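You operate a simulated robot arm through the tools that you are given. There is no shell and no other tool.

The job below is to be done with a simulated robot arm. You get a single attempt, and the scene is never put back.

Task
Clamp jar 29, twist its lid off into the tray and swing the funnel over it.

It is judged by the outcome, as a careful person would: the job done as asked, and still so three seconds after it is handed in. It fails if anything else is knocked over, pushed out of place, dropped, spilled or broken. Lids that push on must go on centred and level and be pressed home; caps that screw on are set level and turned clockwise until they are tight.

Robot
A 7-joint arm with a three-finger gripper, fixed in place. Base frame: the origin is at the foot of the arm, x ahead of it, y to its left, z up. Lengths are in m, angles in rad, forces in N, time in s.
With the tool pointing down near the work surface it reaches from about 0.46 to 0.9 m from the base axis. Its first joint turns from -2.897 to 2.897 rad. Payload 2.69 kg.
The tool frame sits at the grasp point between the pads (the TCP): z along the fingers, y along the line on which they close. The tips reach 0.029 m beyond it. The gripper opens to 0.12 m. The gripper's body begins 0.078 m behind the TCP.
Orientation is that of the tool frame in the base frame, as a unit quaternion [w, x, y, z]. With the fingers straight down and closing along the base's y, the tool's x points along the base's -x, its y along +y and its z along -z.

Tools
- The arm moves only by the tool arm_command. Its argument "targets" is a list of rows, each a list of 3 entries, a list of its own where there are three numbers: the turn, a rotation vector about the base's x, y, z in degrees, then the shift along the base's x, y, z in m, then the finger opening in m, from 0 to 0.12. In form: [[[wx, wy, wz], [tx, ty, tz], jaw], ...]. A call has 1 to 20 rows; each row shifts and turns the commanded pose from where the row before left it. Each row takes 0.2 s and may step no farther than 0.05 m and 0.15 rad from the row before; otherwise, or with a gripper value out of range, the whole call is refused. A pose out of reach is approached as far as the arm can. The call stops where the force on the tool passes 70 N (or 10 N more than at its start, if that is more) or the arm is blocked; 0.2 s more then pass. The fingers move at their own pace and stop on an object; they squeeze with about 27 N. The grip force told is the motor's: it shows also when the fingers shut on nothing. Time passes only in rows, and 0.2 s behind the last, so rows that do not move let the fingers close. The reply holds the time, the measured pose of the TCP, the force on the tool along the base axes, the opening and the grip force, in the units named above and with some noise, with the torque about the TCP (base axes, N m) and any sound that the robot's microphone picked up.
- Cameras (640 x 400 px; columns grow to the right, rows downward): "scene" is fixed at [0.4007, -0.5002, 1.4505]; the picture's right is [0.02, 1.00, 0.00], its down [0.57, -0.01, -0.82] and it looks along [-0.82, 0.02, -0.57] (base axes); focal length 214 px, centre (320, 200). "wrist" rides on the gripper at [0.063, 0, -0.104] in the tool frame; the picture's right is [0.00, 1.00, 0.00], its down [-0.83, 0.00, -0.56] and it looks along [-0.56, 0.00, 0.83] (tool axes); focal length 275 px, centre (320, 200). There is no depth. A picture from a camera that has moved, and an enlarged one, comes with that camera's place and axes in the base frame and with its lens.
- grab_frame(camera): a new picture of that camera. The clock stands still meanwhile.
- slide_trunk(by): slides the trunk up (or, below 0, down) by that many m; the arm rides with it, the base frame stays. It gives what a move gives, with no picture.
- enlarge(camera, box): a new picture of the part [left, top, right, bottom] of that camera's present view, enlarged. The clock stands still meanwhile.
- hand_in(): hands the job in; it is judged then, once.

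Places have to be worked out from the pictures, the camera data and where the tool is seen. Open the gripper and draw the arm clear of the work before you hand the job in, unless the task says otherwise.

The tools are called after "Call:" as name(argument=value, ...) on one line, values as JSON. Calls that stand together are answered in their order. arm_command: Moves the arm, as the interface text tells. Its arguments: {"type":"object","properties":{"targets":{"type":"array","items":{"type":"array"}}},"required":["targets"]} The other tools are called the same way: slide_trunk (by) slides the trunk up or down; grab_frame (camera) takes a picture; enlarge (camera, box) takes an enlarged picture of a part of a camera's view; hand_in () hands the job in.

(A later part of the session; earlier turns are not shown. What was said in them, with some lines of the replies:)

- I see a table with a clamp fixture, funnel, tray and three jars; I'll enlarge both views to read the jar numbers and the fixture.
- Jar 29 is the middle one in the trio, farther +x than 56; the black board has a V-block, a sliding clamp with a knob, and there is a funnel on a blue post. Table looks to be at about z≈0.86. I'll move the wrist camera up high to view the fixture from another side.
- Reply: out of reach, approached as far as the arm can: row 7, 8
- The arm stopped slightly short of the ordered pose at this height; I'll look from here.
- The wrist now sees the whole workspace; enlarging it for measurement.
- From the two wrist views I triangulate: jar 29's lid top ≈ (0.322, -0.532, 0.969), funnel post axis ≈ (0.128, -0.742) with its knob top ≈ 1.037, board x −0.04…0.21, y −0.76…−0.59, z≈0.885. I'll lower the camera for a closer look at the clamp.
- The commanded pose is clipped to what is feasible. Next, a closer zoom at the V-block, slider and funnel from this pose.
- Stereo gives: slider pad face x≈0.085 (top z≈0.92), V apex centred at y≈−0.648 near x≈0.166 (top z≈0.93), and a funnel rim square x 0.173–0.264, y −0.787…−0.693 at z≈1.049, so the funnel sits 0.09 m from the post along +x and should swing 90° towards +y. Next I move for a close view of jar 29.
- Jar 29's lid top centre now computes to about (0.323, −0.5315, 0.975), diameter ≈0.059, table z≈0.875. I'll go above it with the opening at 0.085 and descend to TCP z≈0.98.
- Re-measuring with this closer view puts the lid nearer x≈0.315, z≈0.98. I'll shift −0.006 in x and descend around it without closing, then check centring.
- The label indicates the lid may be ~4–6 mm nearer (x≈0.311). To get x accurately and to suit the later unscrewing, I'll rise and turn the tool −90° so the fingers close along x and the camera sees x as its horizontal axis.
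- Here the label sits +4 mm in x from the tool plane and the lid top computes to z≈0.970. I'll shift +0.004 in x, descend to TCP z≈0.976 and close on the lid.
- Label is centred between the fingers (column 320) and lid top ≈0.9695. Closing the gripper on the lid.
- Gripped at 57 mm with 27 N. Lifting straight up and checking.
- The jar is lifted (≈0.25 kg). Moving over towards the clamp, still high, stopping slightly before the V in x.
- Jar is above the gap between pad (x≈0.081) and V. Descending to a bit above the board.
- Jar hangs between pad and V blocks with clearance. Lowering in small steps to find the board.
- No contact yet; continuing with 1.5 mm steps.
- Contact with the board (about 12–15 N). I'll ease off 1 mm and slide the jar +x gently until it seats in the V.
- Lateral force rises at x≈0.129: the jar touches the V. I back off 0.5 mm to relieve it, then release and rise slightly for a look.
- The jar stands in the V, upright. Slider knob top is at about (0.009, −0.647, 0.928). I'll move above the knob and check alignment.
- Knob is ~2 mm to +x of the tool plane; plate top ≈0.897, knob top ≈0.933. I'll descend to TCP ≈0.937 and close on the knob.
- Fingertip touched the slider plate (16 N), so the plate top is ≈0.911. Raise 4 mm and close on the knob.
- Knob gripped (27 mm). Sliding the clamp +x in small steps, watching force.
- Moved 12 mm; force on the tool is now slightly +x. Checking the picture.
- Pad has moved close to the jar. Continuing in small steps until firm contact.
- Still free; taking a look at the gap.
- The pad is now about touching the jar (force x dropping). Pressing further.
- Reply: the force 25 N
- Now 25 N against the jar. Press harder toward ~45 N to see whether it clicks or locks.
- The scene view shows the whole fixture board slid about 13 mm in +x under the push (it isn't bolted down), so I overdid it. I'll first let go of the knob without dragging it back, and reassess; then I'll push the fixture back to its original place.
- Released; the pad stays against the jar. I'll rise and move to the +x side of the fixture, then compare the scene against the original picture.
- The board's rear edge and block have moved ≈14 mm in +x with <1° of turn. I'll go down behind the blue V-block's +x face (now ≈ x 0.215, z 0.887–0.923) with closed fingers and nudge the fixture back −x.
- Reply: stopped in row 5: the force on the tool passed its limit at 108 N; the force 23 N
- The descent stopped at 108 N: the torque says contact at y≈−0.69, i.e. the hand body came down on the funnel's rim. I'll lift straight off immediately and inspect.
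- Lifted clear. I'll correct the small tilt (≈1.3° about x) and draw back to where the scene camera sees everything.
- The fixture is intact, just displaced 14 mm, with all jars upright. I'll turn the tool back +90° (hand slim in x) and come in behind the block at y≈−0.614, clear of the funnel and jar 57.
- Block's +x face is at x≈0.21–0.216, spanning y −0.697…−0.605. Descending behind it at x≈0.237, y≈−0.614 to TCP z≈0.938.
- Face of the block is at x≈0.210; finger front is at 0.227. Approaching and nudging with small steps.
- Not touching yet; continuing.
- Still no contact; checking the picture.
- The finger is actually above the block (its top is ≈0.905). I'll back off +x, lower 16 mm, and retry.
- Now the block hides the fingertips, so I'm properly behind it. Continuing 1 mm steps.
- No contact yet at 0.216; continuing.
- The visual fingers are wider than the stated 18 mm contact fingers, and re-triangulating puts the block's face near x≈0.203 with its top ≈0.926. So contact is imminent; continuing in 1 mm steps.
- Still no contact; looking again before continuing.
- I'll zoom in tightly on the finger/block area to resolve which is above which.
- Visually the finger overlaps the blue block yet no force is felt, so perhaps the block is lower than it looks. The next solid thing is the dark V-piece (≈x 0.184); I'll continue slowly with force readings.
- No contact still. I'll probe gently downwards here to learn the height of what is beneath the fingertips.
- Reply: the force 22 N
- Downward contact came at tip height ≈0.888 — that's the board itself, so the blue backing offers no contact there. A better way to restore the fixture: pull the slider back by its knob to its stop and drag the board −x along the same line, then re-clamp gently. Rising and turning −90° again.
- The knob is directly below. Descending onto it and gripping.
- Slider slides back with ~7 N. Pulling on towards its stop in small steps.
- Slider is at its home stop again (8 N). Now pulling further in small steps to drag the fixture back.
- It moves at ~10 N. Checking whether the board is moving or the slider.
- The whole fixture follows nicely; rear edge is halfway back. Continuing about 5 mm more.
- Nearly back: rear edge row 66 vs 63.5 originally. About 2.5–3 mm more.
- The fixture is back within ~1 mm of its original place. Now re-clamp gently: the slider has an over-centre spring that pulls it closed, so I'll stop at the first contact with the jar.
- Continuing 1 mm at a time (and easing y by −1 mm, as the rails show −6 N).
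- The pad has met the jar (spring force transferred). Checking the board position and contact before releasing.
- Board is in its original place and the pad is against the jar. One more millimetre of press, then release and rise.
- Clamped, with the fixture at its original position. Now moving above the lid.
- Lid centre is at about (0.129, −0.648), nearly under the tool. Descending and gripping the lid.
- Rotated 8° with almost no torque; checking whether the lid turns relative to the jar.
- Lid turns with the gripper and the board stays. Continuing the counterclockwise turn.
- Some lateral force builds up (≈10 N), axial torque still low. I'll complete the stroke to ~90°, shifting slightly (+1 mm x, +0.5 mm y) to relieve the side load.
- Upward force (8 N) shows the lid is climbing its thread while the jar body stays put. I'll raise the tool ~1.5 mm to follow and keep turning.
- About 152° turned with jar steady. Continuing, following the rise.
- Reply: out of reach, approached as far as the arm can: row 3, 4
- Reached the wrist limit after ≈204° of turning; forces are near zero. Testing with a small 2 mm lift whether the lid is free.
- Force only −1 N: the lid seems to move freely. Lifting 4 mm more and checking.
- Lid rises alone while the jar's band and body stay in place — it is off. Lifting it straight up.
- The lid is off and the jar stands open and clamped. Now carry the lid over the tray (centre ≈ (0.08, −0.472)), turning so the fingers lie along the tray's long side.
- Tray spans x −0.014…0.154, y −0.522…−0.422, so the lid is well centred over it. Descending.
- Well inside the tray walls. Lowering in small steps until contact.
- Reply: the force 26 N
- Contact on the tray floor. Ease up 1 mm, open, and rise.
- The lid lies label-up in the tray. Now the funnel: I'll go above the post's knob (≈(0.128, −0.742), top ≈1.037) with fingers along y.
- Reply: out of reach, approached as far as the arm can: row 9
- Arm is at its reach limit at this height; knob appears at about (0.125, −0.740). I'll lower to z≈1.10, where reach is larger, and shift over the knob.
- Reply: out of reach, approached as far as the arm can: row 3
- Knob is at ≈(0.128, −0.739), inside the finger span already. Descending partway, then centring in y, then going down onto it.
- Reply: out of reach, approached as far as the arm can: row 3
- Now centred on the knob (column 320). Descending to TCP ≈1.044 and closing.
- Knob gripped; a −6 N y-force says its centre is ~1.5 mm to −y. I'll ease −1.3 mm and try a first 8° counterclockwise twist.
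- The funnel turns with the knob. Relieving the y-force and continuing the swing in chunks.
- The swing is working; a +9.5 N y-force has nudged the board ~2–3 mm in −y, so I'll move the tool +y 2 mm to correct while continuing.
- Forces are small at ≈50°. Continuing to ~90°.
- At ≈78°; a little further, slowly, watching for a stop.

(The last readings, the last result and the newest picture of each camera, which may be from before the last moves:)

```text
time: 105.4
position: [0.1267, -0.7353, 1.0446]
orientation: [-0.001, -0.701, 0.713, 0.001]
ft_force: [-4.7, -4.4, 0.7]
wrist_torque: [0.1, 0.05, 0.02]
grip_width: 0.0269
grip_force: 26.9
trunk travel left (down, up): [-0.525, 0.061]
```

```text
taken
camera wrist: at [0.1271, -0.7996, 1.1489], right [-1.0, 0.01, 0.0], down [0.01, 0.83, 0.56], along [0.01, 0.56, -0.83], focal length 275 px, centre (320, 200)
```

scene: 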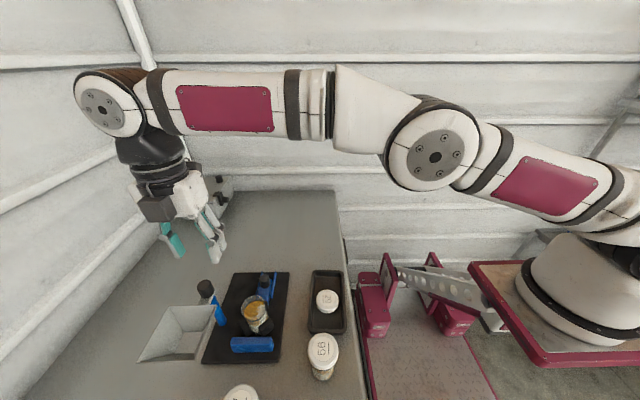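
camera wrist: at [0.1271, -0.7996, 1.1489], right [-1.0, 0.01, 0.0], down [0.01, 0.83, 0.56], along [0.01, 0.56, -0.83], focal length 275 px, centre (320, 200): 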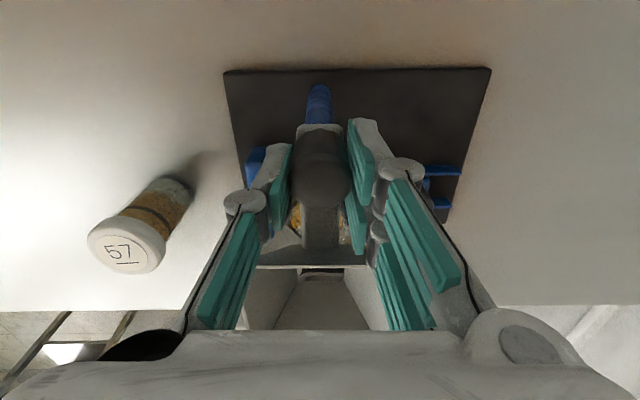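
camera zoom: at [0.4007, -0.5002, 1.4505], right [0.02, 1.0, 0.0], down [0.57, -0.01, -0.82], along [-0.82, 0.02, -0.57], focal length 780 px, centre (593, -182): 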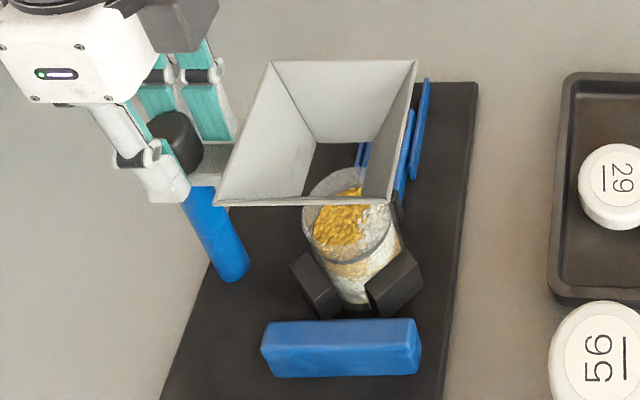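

The funnel is at 89°, and its rim centre computes to (0.131, −0.6465), matching the jar at (0.129, −0.648). Releasing the knob and rising straight.

Call:
arm_command(targets=[[[0, 0, 0], [0, 0, 0], 0.03], [[0, 0, 0], [0, 0, 0], 0.045], [[0, 0, 0], [0, 0, 0], 0.055], [[0, 0, 0], [0, 0, 0], 0.055], [[0, 0, 0], [0, 0, 0.015], 0.055], [[0, 0, 0], [0, 0, 0.015], 0.055], [[0, 0, 0], [0, 0, 0.01], 0.055], [[0, 0, 0], [0, 0, 0], 0.055]])

Call:
enlarge(camera="scene", box=[190, 250, 300, 360])

Call:
grab_frame(camera="wrist")

```text
time: 107.2
position: [0.1272, -0.7355, 1.0857]
orientation: [-0.001, -0.701, 0.714, 0.0]
ft_force: [0.6, 0.3, -0.1]
wrist_torque: [-0.01, 0.0, -0.02]
grip_width: 0.0548
grip_force: 0.1
trunk travel left (down, up): [-0.525, 0.061]
```

```text
3.64 times, centred on (245, 305) of scene
camera zoom: at [0.4007, -0.5002, 1.4505], right [0.02, 1.0, 0.0], down [0.57, -0.01, -0.82], along [-0.82, 0.02, -0.57], focal length 780 px, centre (593, -182)
```

zoom: 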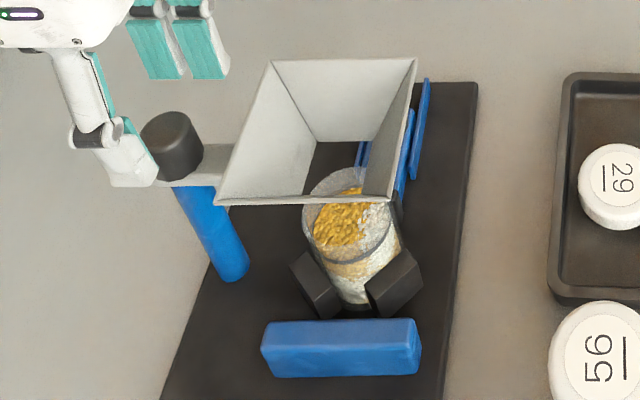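

```text
taken
camera wrist: at [0.1276, -0.7989, 1.189], right [-1.0, 0.01, 0.0], down [0.01, 0.83, 0.56], along [0.01, 0.56, -0.83], focal length 275 px, centre (320, 200)
```

wrist: 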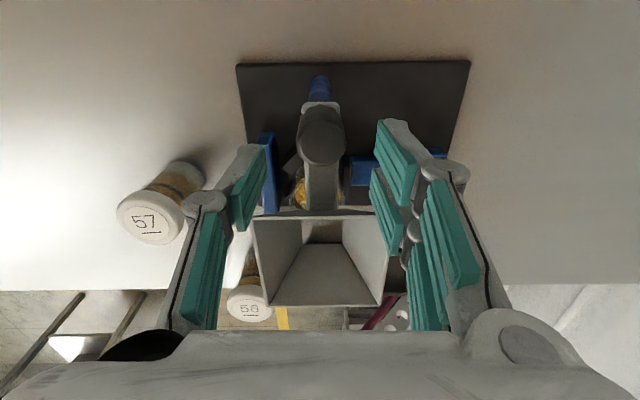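

Funnel stays in place over the jar. Retreating around the −x side, then back to a clear place for a final check.

Call:
arm_command(targets=[[[0, 0, 0], [-0.04, 0.0, 0], 0.055], [[0, 0, 0], [-0.04, 0.005, 0.01], 0.055], [[0, 0, 0], [-0.04, 0.02, 0.02], 0.055], [[0, 0, 0], [-0.02, 0.035, 0.02], 0.055], [[0, 0, 0], [0, 0.04, 0.02], 0.055], [[0, 0, 0], [0, 0.04, 0.02], 0.055], [[0, 0, 0], [0, 0.04, 0.02], 0.055], [[0, 0, 0], [0, 0.03, 0.02], 0.055], [[0, 0, 0], [0, 0, 0], 0.055]])

Call:
enlarge(camera="scene", box=[200, 255, 300, 365])

Call:
grab_frame(camera="scene")

Call:
grab_frame(camera="wrist")

```text
time: 109.2
position: [0.0026, -0.5191, 1.2093]
orientation: [-0.001, -0.701, 0.714, 0.001]
ft_force: [0.0, -0.3, 0.4]
wrist_torque: [0.05, 0.01, -0.01]
grip_width: 0.0547
grip_force: 0.0
out of reach, approached as far as the arm can: row 1, 2
trunk travel left (down, up): [-0.525, 0.061]
```

```text
3.64 times, centred on (250, 310) of scene
camera zoom: at [0.4007, -0.5002, 1.4505], right [0.02, 1.0, 0.0], down [0.57, -0.01, -0.82], along [-0.82, 0.02, -0.57], focal length 780 px, centre (574, -200)
```

zoom: 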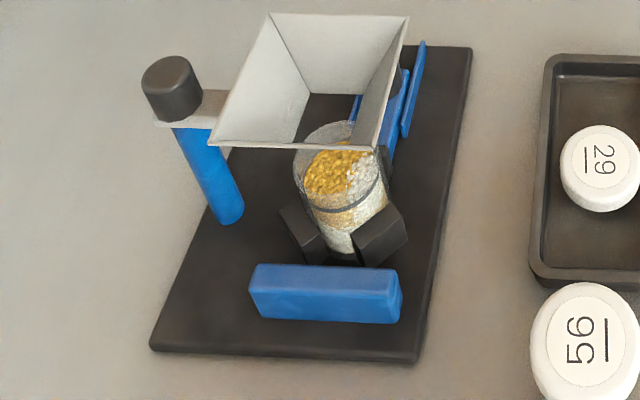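

```text
taken
```

scene: 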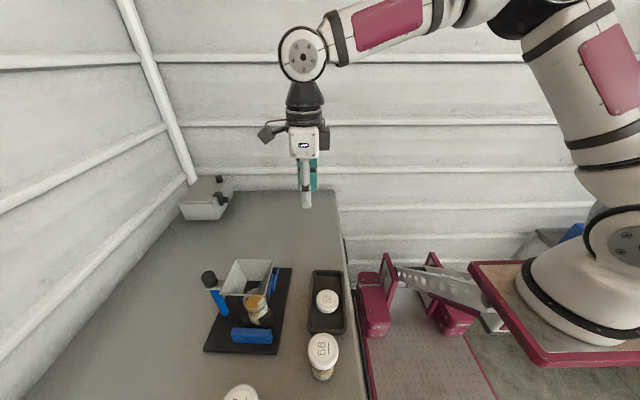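

```text
taken
camera wrist: at [0.0023, -0.5832, 1.3127], right [-1.0, 0.01, 0.0], down [0.01, 0.83, 0.56], along [0.01, 0.56, -0.83], focal length 275 px, centre (320, 200)
```

wrist: 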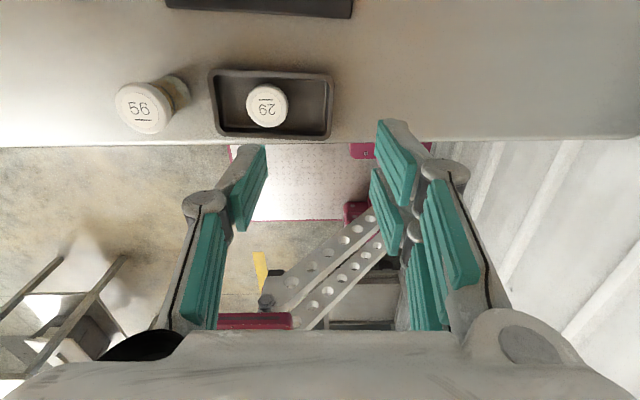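

The retreat's first rows were reach-limited and the finger brushed the knob: the fixture slid ≈19 mm in −x and turned ≈3° clockwise (jar and funnel remain upright and aligned with each other). I'll push it back from the free rear edge of the board, slowly, at y≈−0.69 so it also turns counterclockwise. First go to a place behind the board.

Call:
arm_command(targets=[[[0, 0, 0], [-0.0145, -0.034, -0.012], 0.03], [[0, 0, 0], [-0.0145, -0.034, -0.012], 0.01], [[0, 0, 0], [-0.0145, -0.034, -0.012], 0.0], [[0, 0, 0], [-0.0145, -0.034, -0.012], 0.0], [[0, 0, 0], [-0.0145, -0.035, -0.012], 0.0], [[0, 0, 0], [0, 0, -0.04], 0.0], [[0, 0, 0], [0, 0, -0.04], 0.0], [[0, 0, 0], [0, 0, 0], 0.0]])

Call:
grab_frame(camera="wrist")

Call:
grab_frame(camera="scene")

```text
time: 111.0
position: [-0.0515, -0.647, 1.0828]
orientation: [-0.001, -0.701, 0.713, 0.0]
ft_force: [0.6, 0.7, -0.1]
wrist_torque: [-0.01, -0.03, 0.0]
grip_width: 0.0001
grip_force: 27.2
out of reach, approached as far as the arm can: row 4, 5
trunk travel left (down, up): [-0.525, 0.061]
```

```text
taken
camera wrist: at [-0.0519, -0.7109, 1.1873], right [-1.0, 0.01, 0.0], down [0.01, 0.83, 0.56], along [0.01, 0.56, -0.83], focal length 275 px, centre (320, 200)
```

wrist: 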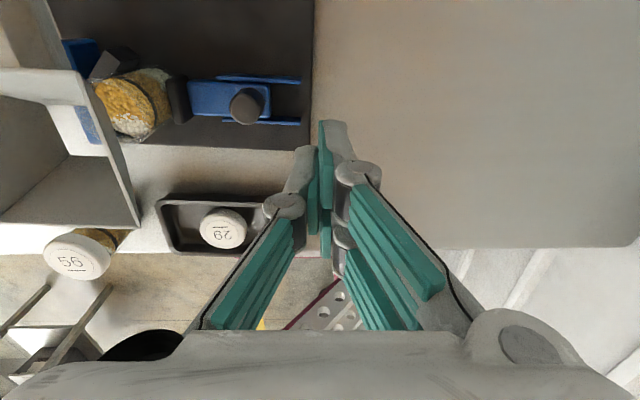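

```text
taken
```

scene: 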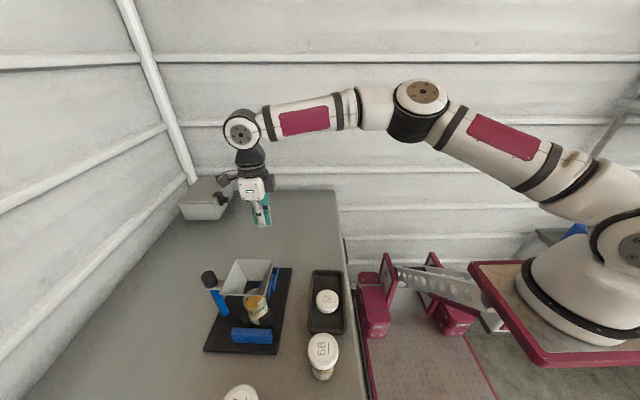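

Reach here is limited by the wrist angle; I'll turn the tool back to θ=0 (fingers along y), then go down behind the rear edge at y≈−0.69.

Call:
arm_command(targets=[[[0, 0, -8.2], [0, 0, 0], 0.0], [[0, 0, -8.2], [0, 0, 0], 0.0], [[0, 0, -8.2], [0, 0, 0], 0.0], [[0, 0, -8.2], [0, 0, 0], 0.0], [[0, 0, -8.2], [0, 0, 0], 0.0], [[0, 0, -8.2], [0, 0, 0], 0.0], [[0, 0, -8.2], [0, 0, 0], 0.0], [[0, 0, -8.2], [0, 0, 0], 0.0], [[0, 0, -8.2], [0, 0, 0], 0.0], [[0, 0, -8.2], [0, 0, 0], 0.0], [[0, 0, -7.0], [-0.006, -0.01, -0.03], 0.0], [[0, 0, 0], [-0.006, -0.011, -0.03], 0.0], [[0, 0, 0], [-0.006, -0.011, -0.03], 0.0], [[0, 0, 0], [-0.003, -0.011, -0.03], 0.0], [[0, 0, 0], [0, 0, -0.02], 0.0], [[0, 0, 0], [0, 0, 0], 0.0]])

Call:
grab_frame(camera="wrist")

Call:
grab_frame(camera="scene")

```text
time: 114.4
position: [-0.0724, -0.6914, 0.9425]
orientation: [-0.001, 0.0, 1.0, 0.001]
ft_force: [0.3, 1.0, 0.7]
wrist_torque: [-0.01, -0.02, 0.02]
grip_width: 0.0001
grip_force: 26.8
trunk travel left (down, up): [-0.525, 0.061]
```

```text
taken
camera wrist: at [-0.1354, -0.692, 1.0464], right [0.0, 1.0, 0.0], down [0.83, 0.0, 0.56], along [0.56, 0.0, -0.83], focal length 275 px, centre (320, 200)
```

wrist: 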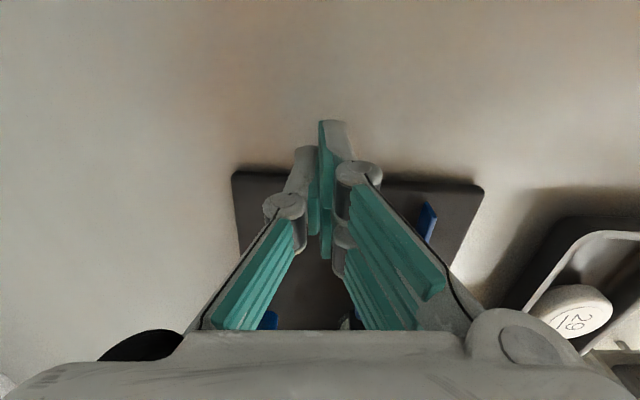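

```text
taken
```

scene: 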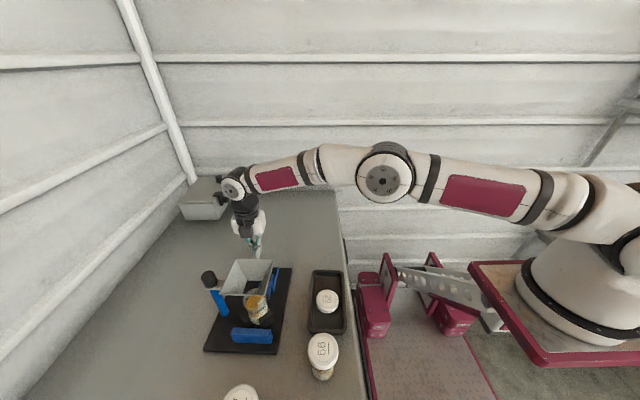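

Rear edge is at x≈−0.0465 at y=−0.69, tilted ≈3°. Lowering to tip height ≈0.881 (below the board's top) and approaching.

Call:
arm_command(targets=[[[0, 0, 0], [0, 0, -0.015], 0.0], [[0, 0, 0], [0, 0, -0.01], 0.0], [[0, 0, 0], [0, 0, -0.007], 0.0], [[0, 0, 0], [0.004, 0, 0], 0.0], [[0, 0, 0], [0.004, 0, 0], 0.0]])

Call:
arm_command(targets=[[[0, 0, 0], [0.002, 0, 0], 0.0], [[0, 0, 0], [0.002, 0, 0], 0.0], [[0, 0, 0], [0.0015, 0, 0], 0.0]])

Call:
arm_command(targets=[[[0, 0, 0], [0.0015, 0, 0], 0.0], [[0, 0, 0], [0.0015, 0, 0], 0.0]])

```text
time: 115.6
position: [-0.0677, -0.69, 0.912]
orientation: [-0.001, 0.002, 1.0, 0.001]
ft_force: [-11.7, -0.7, -3.9]
wrist_torque: [0.03, 0.35, -0.01]
grip_width: 0.0001
grip_force: 26.9
trunk travel left (down, up): [-0.525, 0.061]
```

```text
time: 116.4
position: [-0.0587, -0.6901, 0.9113]
orientation: [0.0, 0.0, 1.0, 0.001]
ft_force: [-13.0, 0.6, 3.8]
wrist_torque: [-0.01, 0.2, -0.01]
grip_width: 0.0
grip_force: 26.8
trunk travel left (down, up): [-0.525, 0.061]
```

```text
time: 117.0
position: [-0.0563, -0.6903, 0.912]
orientation: [0.0, 0.0, 1.0, 0.001]
ft_force: [-12.9, -1.7, 3.7]
wrist_torque: [-0.02, 0.2, -0.05]
grip_width: 0.0001
grip_force: 27.3
trunk travel left (down, up): [-0.525, 0.061]
```

Contact came early (fingers are wider than stated) and the board is sliding at ≈13 N. It has moved ~11 mm; checking.

Call:
enlarge(camera="scene", box=[200, 255, 300, 365])

Call:
grab_frame(camera="wrist")

```text
3.64 times, centred on (250, 310) of scene
camera zoom: at [0.4007, -0.5002, 1.4505], right [0.02, 1.0, 0.0], down [0.57, -0.01, -0.82], along [-0.82, 0.02, -0.57], focal length 780 px, centre (574, -200)
```

zoom: 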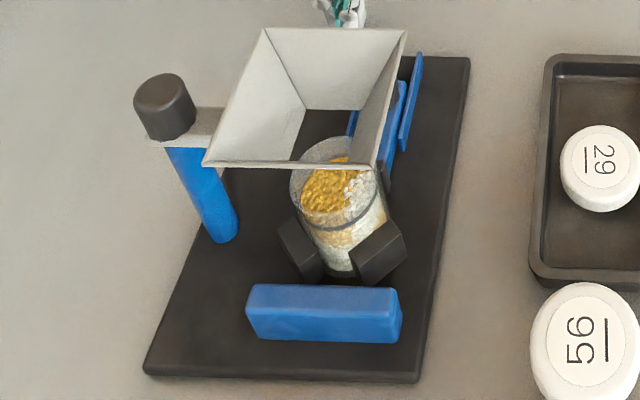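

```text
taken
camera wrist: at [-0.1189, -0.6911, 1.0155], right [0.0, 1.0, 0.0], down [0.83, 0.0, 0.56], along [0.56, 0.0, -0.83], focal length 275 px, centre (320, 200)
```

wrist: 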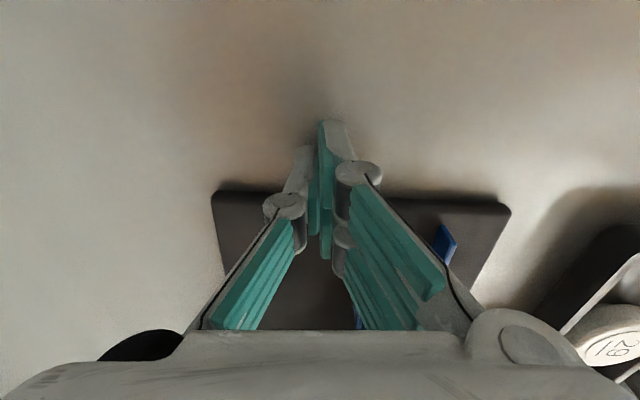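

Translation is nearly restored (≈4 mm short) but ≈2.6° of clockwise turn remains. I'll back off, shift to y≈−0.735, and push there to turn it counterclockwise.

Call:
arm_command(targets=[[[0, 0, 0], [-0.006, 0, 0], 0.0], [[0, 0, 0], [-0.006, 0, 0], 0.0], [[0, 0, 0], [0, -0.022, 0], 0.0], [[0, 0, 0], [0, -0.022, 0], 0.0], [[0, 0, 0], [0.004, 0, 0], 0.0], [[0, 0, 0], [0.003, 0, 0], 0.0]])

Call:
arm_command(targets=[[[0, 0, 0], [0.0015, 0, 0], 0.0], [[0, 0, 0], [0.0015, 0, 0], 0.0]])

Call:
arm_command(targets=[[[0, 0, 0], [0.0015, 0, 0], 0.0], [[0, 0, 0], [0.0015, 0, 0], 0.0]])

Call:
enlarge(camera="scene", box=[200, 255, 300, 365])

```text
time: 118.4
position: [-0.0567, -0.7016, 0.9127]
orientation: [0.0, 0.001, 1.0, 0.0]
ft_force: [-0.8, -0.6, -0.2]
wrist_torque: [-0.01, 0.01, -0.02]
grip_width: 0.0
grip_force: 27.2
out of reach, approached as far as the arm can: row 3, 4
trunk travel left (down, up): [-0.525, 0.061]
```

```text
time: 119.0
position: [-0.0568, -0.7009, 0.9139]
orientation: [-0.002, 0.0, 1.0, 0.001]
ft_force: [-10.9, -2.4, -3.1]
wrist_torque: [-0.15, 0.34, -0.04]
grip_width: 0.0002
grip_force: 27.2
trunk travel left (down, up): [-0.525, 0.061]
```

```text
time: 119.6
position: [-0.0523, -0.7003, 0.9138]
orientation: [-0.001, 0.0, 1.0, 0.001]
ft_force: [-14.4, -0.2, 4.1]
wrist_torque: [0.15, 0.19, -0.02]
grip_width: 0.0
grip_force: 26.8
trunk travel left (down, up): [-0.525, 0.061]
```

```text
3.64 times, centred on (250, 310) of scene
camera zoom: at [0.4007, -0.5002, 1.4505], right [0.02, 1.0, 0.0], down [0.57, -0.01, -0.82], along [-0.82, 0.02, -0.57], focal length 780 px, centre (574, -200)
```

zoom: 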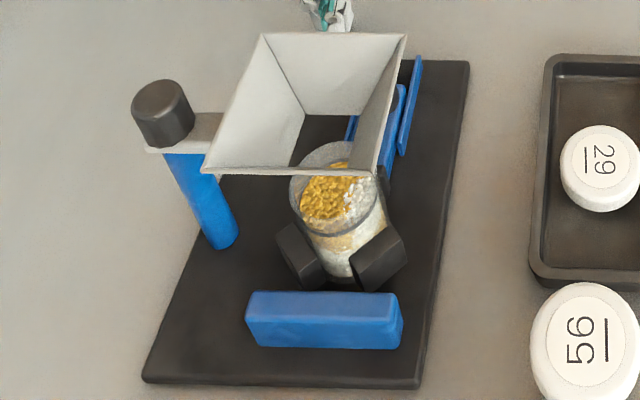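

Reach stops at y≈−0.70 here, but the fixture is now within ~2–6 mm and 1.6°. One more 3 mm push there.

Call:
arm_command(targets=[[[0, 0, 0], [0.0015, 0, 0], 0.0], [[0, 0, 0], [0.0015, 0, 0], 0.0]])

Call:
arm_command(targets=[[[0, 0, 0], [-0.01, 0, 0], 0.0], [[0, 0, 0], [-0.015, 0, 0], 0.0], [[0, 0, 0], [0, 0.005, 0.03], 0.0], [[0, 0, 0], [0, 0.015, 0.04], 0.0], [[0, 0, 0], [0, 0.03, 0.04], 0.0], [[0, 0, 0], [0, 0.035, 0.035], 0.0], [[0, 0, 0], [0, 0.035, 0.035], 0.0], [[0, 0, 0], [0, 0, 0], 0.0]])

Call:
enlarge(camera="scene", box=[200, 255, 300, 365])

Call:
grab_frame(camera="wrist")

```text
time: 120.2
position: [-0.048, -0.7005, 0.9131]
orientation: [-0.001, 0.0, 1.0, 0.0]
ft_force: [-14.0, 0.2, 3.8]
wrist_torque: [0.04, 0.23, 0.0]
grip_width: 0.0
grip_force: 26.7
trunk travel left (down, up): [-0.525, 0.061]
```

```text
time: 122.0
position: [-0.0722, -0.5804, 1.0935]
orientation: [0.0, 0.0, 1.0, 0.001]
ft_force: [-0.1, -0.2, -0.8]
wrist_torque: [0.0, -0.01, -0.01]
grip_width: 0.0001
grip_force: 27.6
trunk travel left (down, up): [-0.525, 0.061]
```

```text
3.64 times, centred on (250, 310) of scene
camera zoom: at [0.4007, -0.5002, 1.4505], right [0.02, 1.0, 0.0], down [0.57, -0.01, -0.82], along [-0.82, 0.02, -0.57], focal length 780 px, centre (574, -200)
```

zoom: 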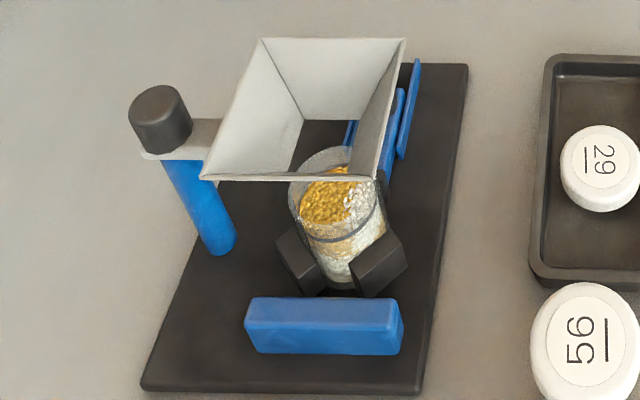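

```text
taken
camera wrist: at [-0.1359, -0.5821, 1.1972], right [0.0, 1.0, 0.0], down [0.83, 0.0, 0.56], along [0.56, 0.0, -0.83], focal length 275 px, centre (320, 200)
```

wrist: 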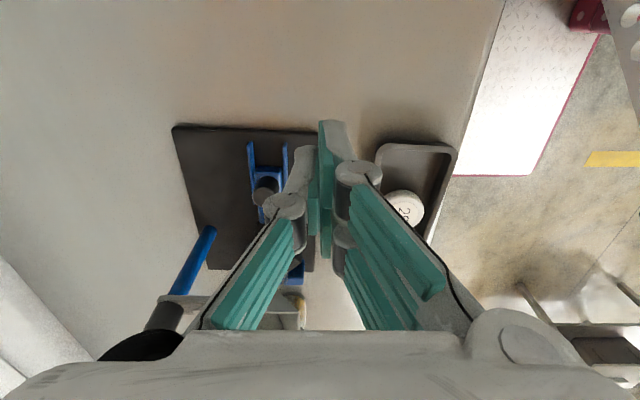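

The fixture is back within ~1–3 mm of where it began. Now a look into the funnel from above with the gripper open, to verify alignment over the jar.

Call:
arm_command(targets=[[[0, 0, 0], [0.01, -0.01, 0.04], 0.06], [[0, 0, 0], [0.02, -0.02, 0.04], 0.12], [[0, 0, 0], [0.02, -0.02, 0.03], 0.12], [[0, 0, 0], [0, 0, 0], 0.12]])

Call:
grab_frame(camera="wrist")

Call:
enlarge(camera="wrist", box=[220, 100, 420, 260])

```text
time: 123.0
position: [-0.0231, -0.6311, 1.2047]
orientation: [0.001, 0.0, 1.0, 0.0]
ft_force: [-0.6, 0.3, 0.4]
wrist_torque: [0.03, 0.0, 0.02]
grip_width: 0.1201
grip_force: 0.1
trunk travel left (down, up): [-0.525, 0.061]
```

```text
taken
camera wrist: at [-0.0858, -0.6323, 1.3076], right [0.0, 1.0, 0.0], down [0.83, 0.0, 0.56], along [0.56, 0.0, -0.83], focal length 275 px, centre (320, 200)
```

wrist: 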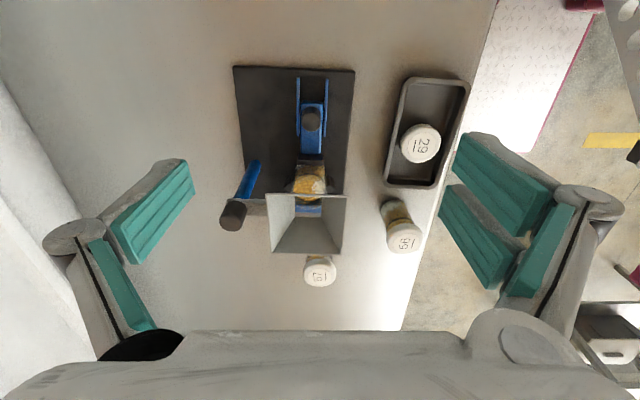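

```text
2.50 times, centred on (320, 180) of wrist
camera zoom: at [-0.0858, -0.6323, 1.3076], right [0.0, 1.0, 0.0], down [0.83, 0.0, 0.56], along [0.56, 0.0, -0.83], focal length 688 px, centre (320, 250)
```

zoom: 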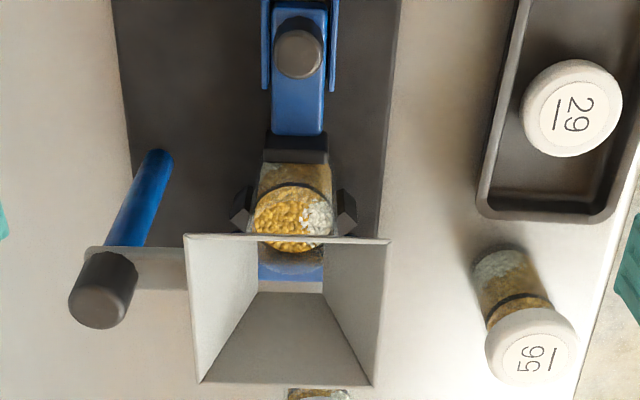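

The funnel outlet centre (y≈−0.6487) matches the jar mouth (y≈−0.6484), the pad is against the jar and the lid is in the tray. I'll draw the arm well clear and take a last look.

Call:
arm_command(targets=[[[0, 0, 0], [0.005, 0.03, 0.015], 0.12], [[0, 0, 0], [0.005, 0.03, 0.015], 0.12], [[0, 0, 0], [0.005, 0.03, 0.015], 0.12], [[0, 0, 0], [0.005, 0.03, 0.015], 0.12], [[0, 0, 0], [0.005, 0.03, 0.015], 0.12], [[0, 0, 0], [0.005, 0.03, 0.015], 0.12], [[0, 0, 0], [0, 0, 0], 0.12]])

Call:
grab_frame(camera="scene")

Call:
grab_frame(camera="wrist")

Call:
enlarge(camera="scene", box=[200, 255, 300, 365])

```text
time: 124.6
position: [0.0068, -0.451, 1.2922]
orientation: [0.0, 0.0, 1.0, 0.0]
ft_force: [-0.2, -0.5, 0.9]
wrist_torque: [0.0, 0.0, 0.03]
grip_width: 0.1199
grip_force: 0.0
trunk travel left (down, up): [-0.525, 0.061]
```

```text
taken
```

scene: 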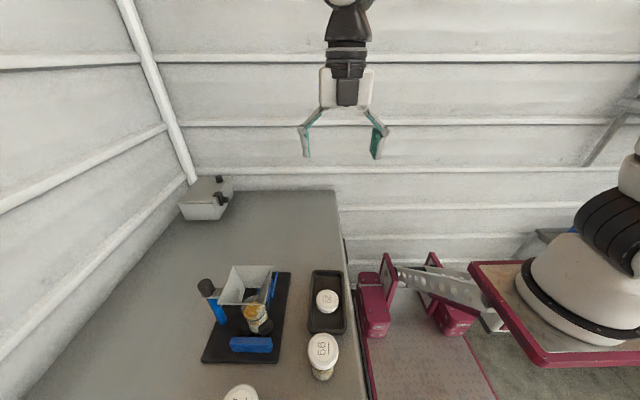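

```text
taken
camera wrist: at [-0.0555, -0.4524, 1.3972], right [0.0, 1.0, 0.0], down [0.83, 0.0, 0.56], along [0.56, 0.0, -0.83], focal length 275 px, centre (320, 200)
```

wrist: 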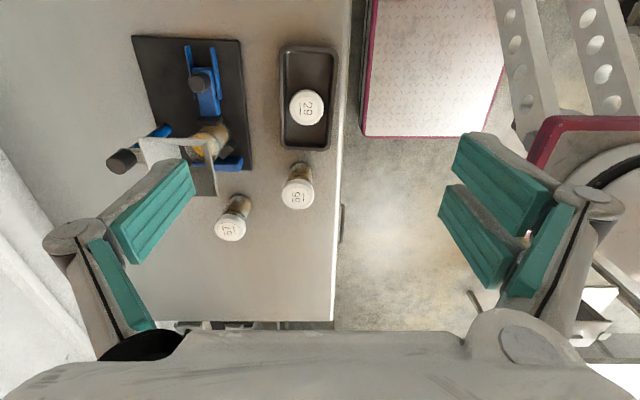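

```text
3.64 times, centred on (250, 310) of scene
camera zoom: at [0.4007, -0.5002, 1.4505], right [0.02, 1.0, 0.0], down [0.57, -0.01, -0.82], along [-0.82, 0.02, -0.57], focal length 780 px, centre (574, -200)
```

zoom: 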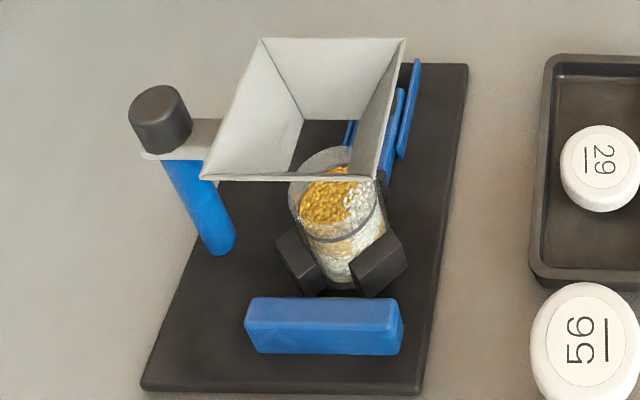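

Jar 29 is clamped and open with the funnel over it. Its lid is in the tray, jars 56 and 57 are undisturbed, the gripper is open and the arm is clear. Handing in.

Call:
hand_in()

```text
The job is handed in.
```

The job is done and handed in. Jar 29 is clamped in the V with its contents in place, its lid is lying label-up in the tray, and the funnel is swung over the jar's mouth. I have no verdict from the judge, so this rests on the final pictures.

Things that went wrong on the way:

- **First clamping:** I pushed the slider too hard and the whole fixture board slid about 14 mm. I dragged it back and re-clamped with less force.
- **Funnel rim:** while trying to push the board back, the hand came down on the funnel's rim and the move stopped at 108 N. I saw no damage or further shift afterwards.
- **Leaving the funnel knob:** the first rows of the retreat were out of reach, a finger caught the knob, and the board slid about 19 mm and turned about 3°. By then the jar was open; nothing spilled that I could see. I pushed it back from the rear edge.

In the final scene picture the board is within about 1–3 mm of where it began, perhaps still turned very slightly. The wrist view just before I drew the arm clear shows the funnel outlet centred over the jar to about a millimetre side to side. Front to back I only have the scene camera's estimate, which agrees to within a few millimetres. The slider's own spring holds the jar with about 7 N.

Jars 56 and 57 look undisturbed. The gripper was open and the arm clear of the work when I handed in.
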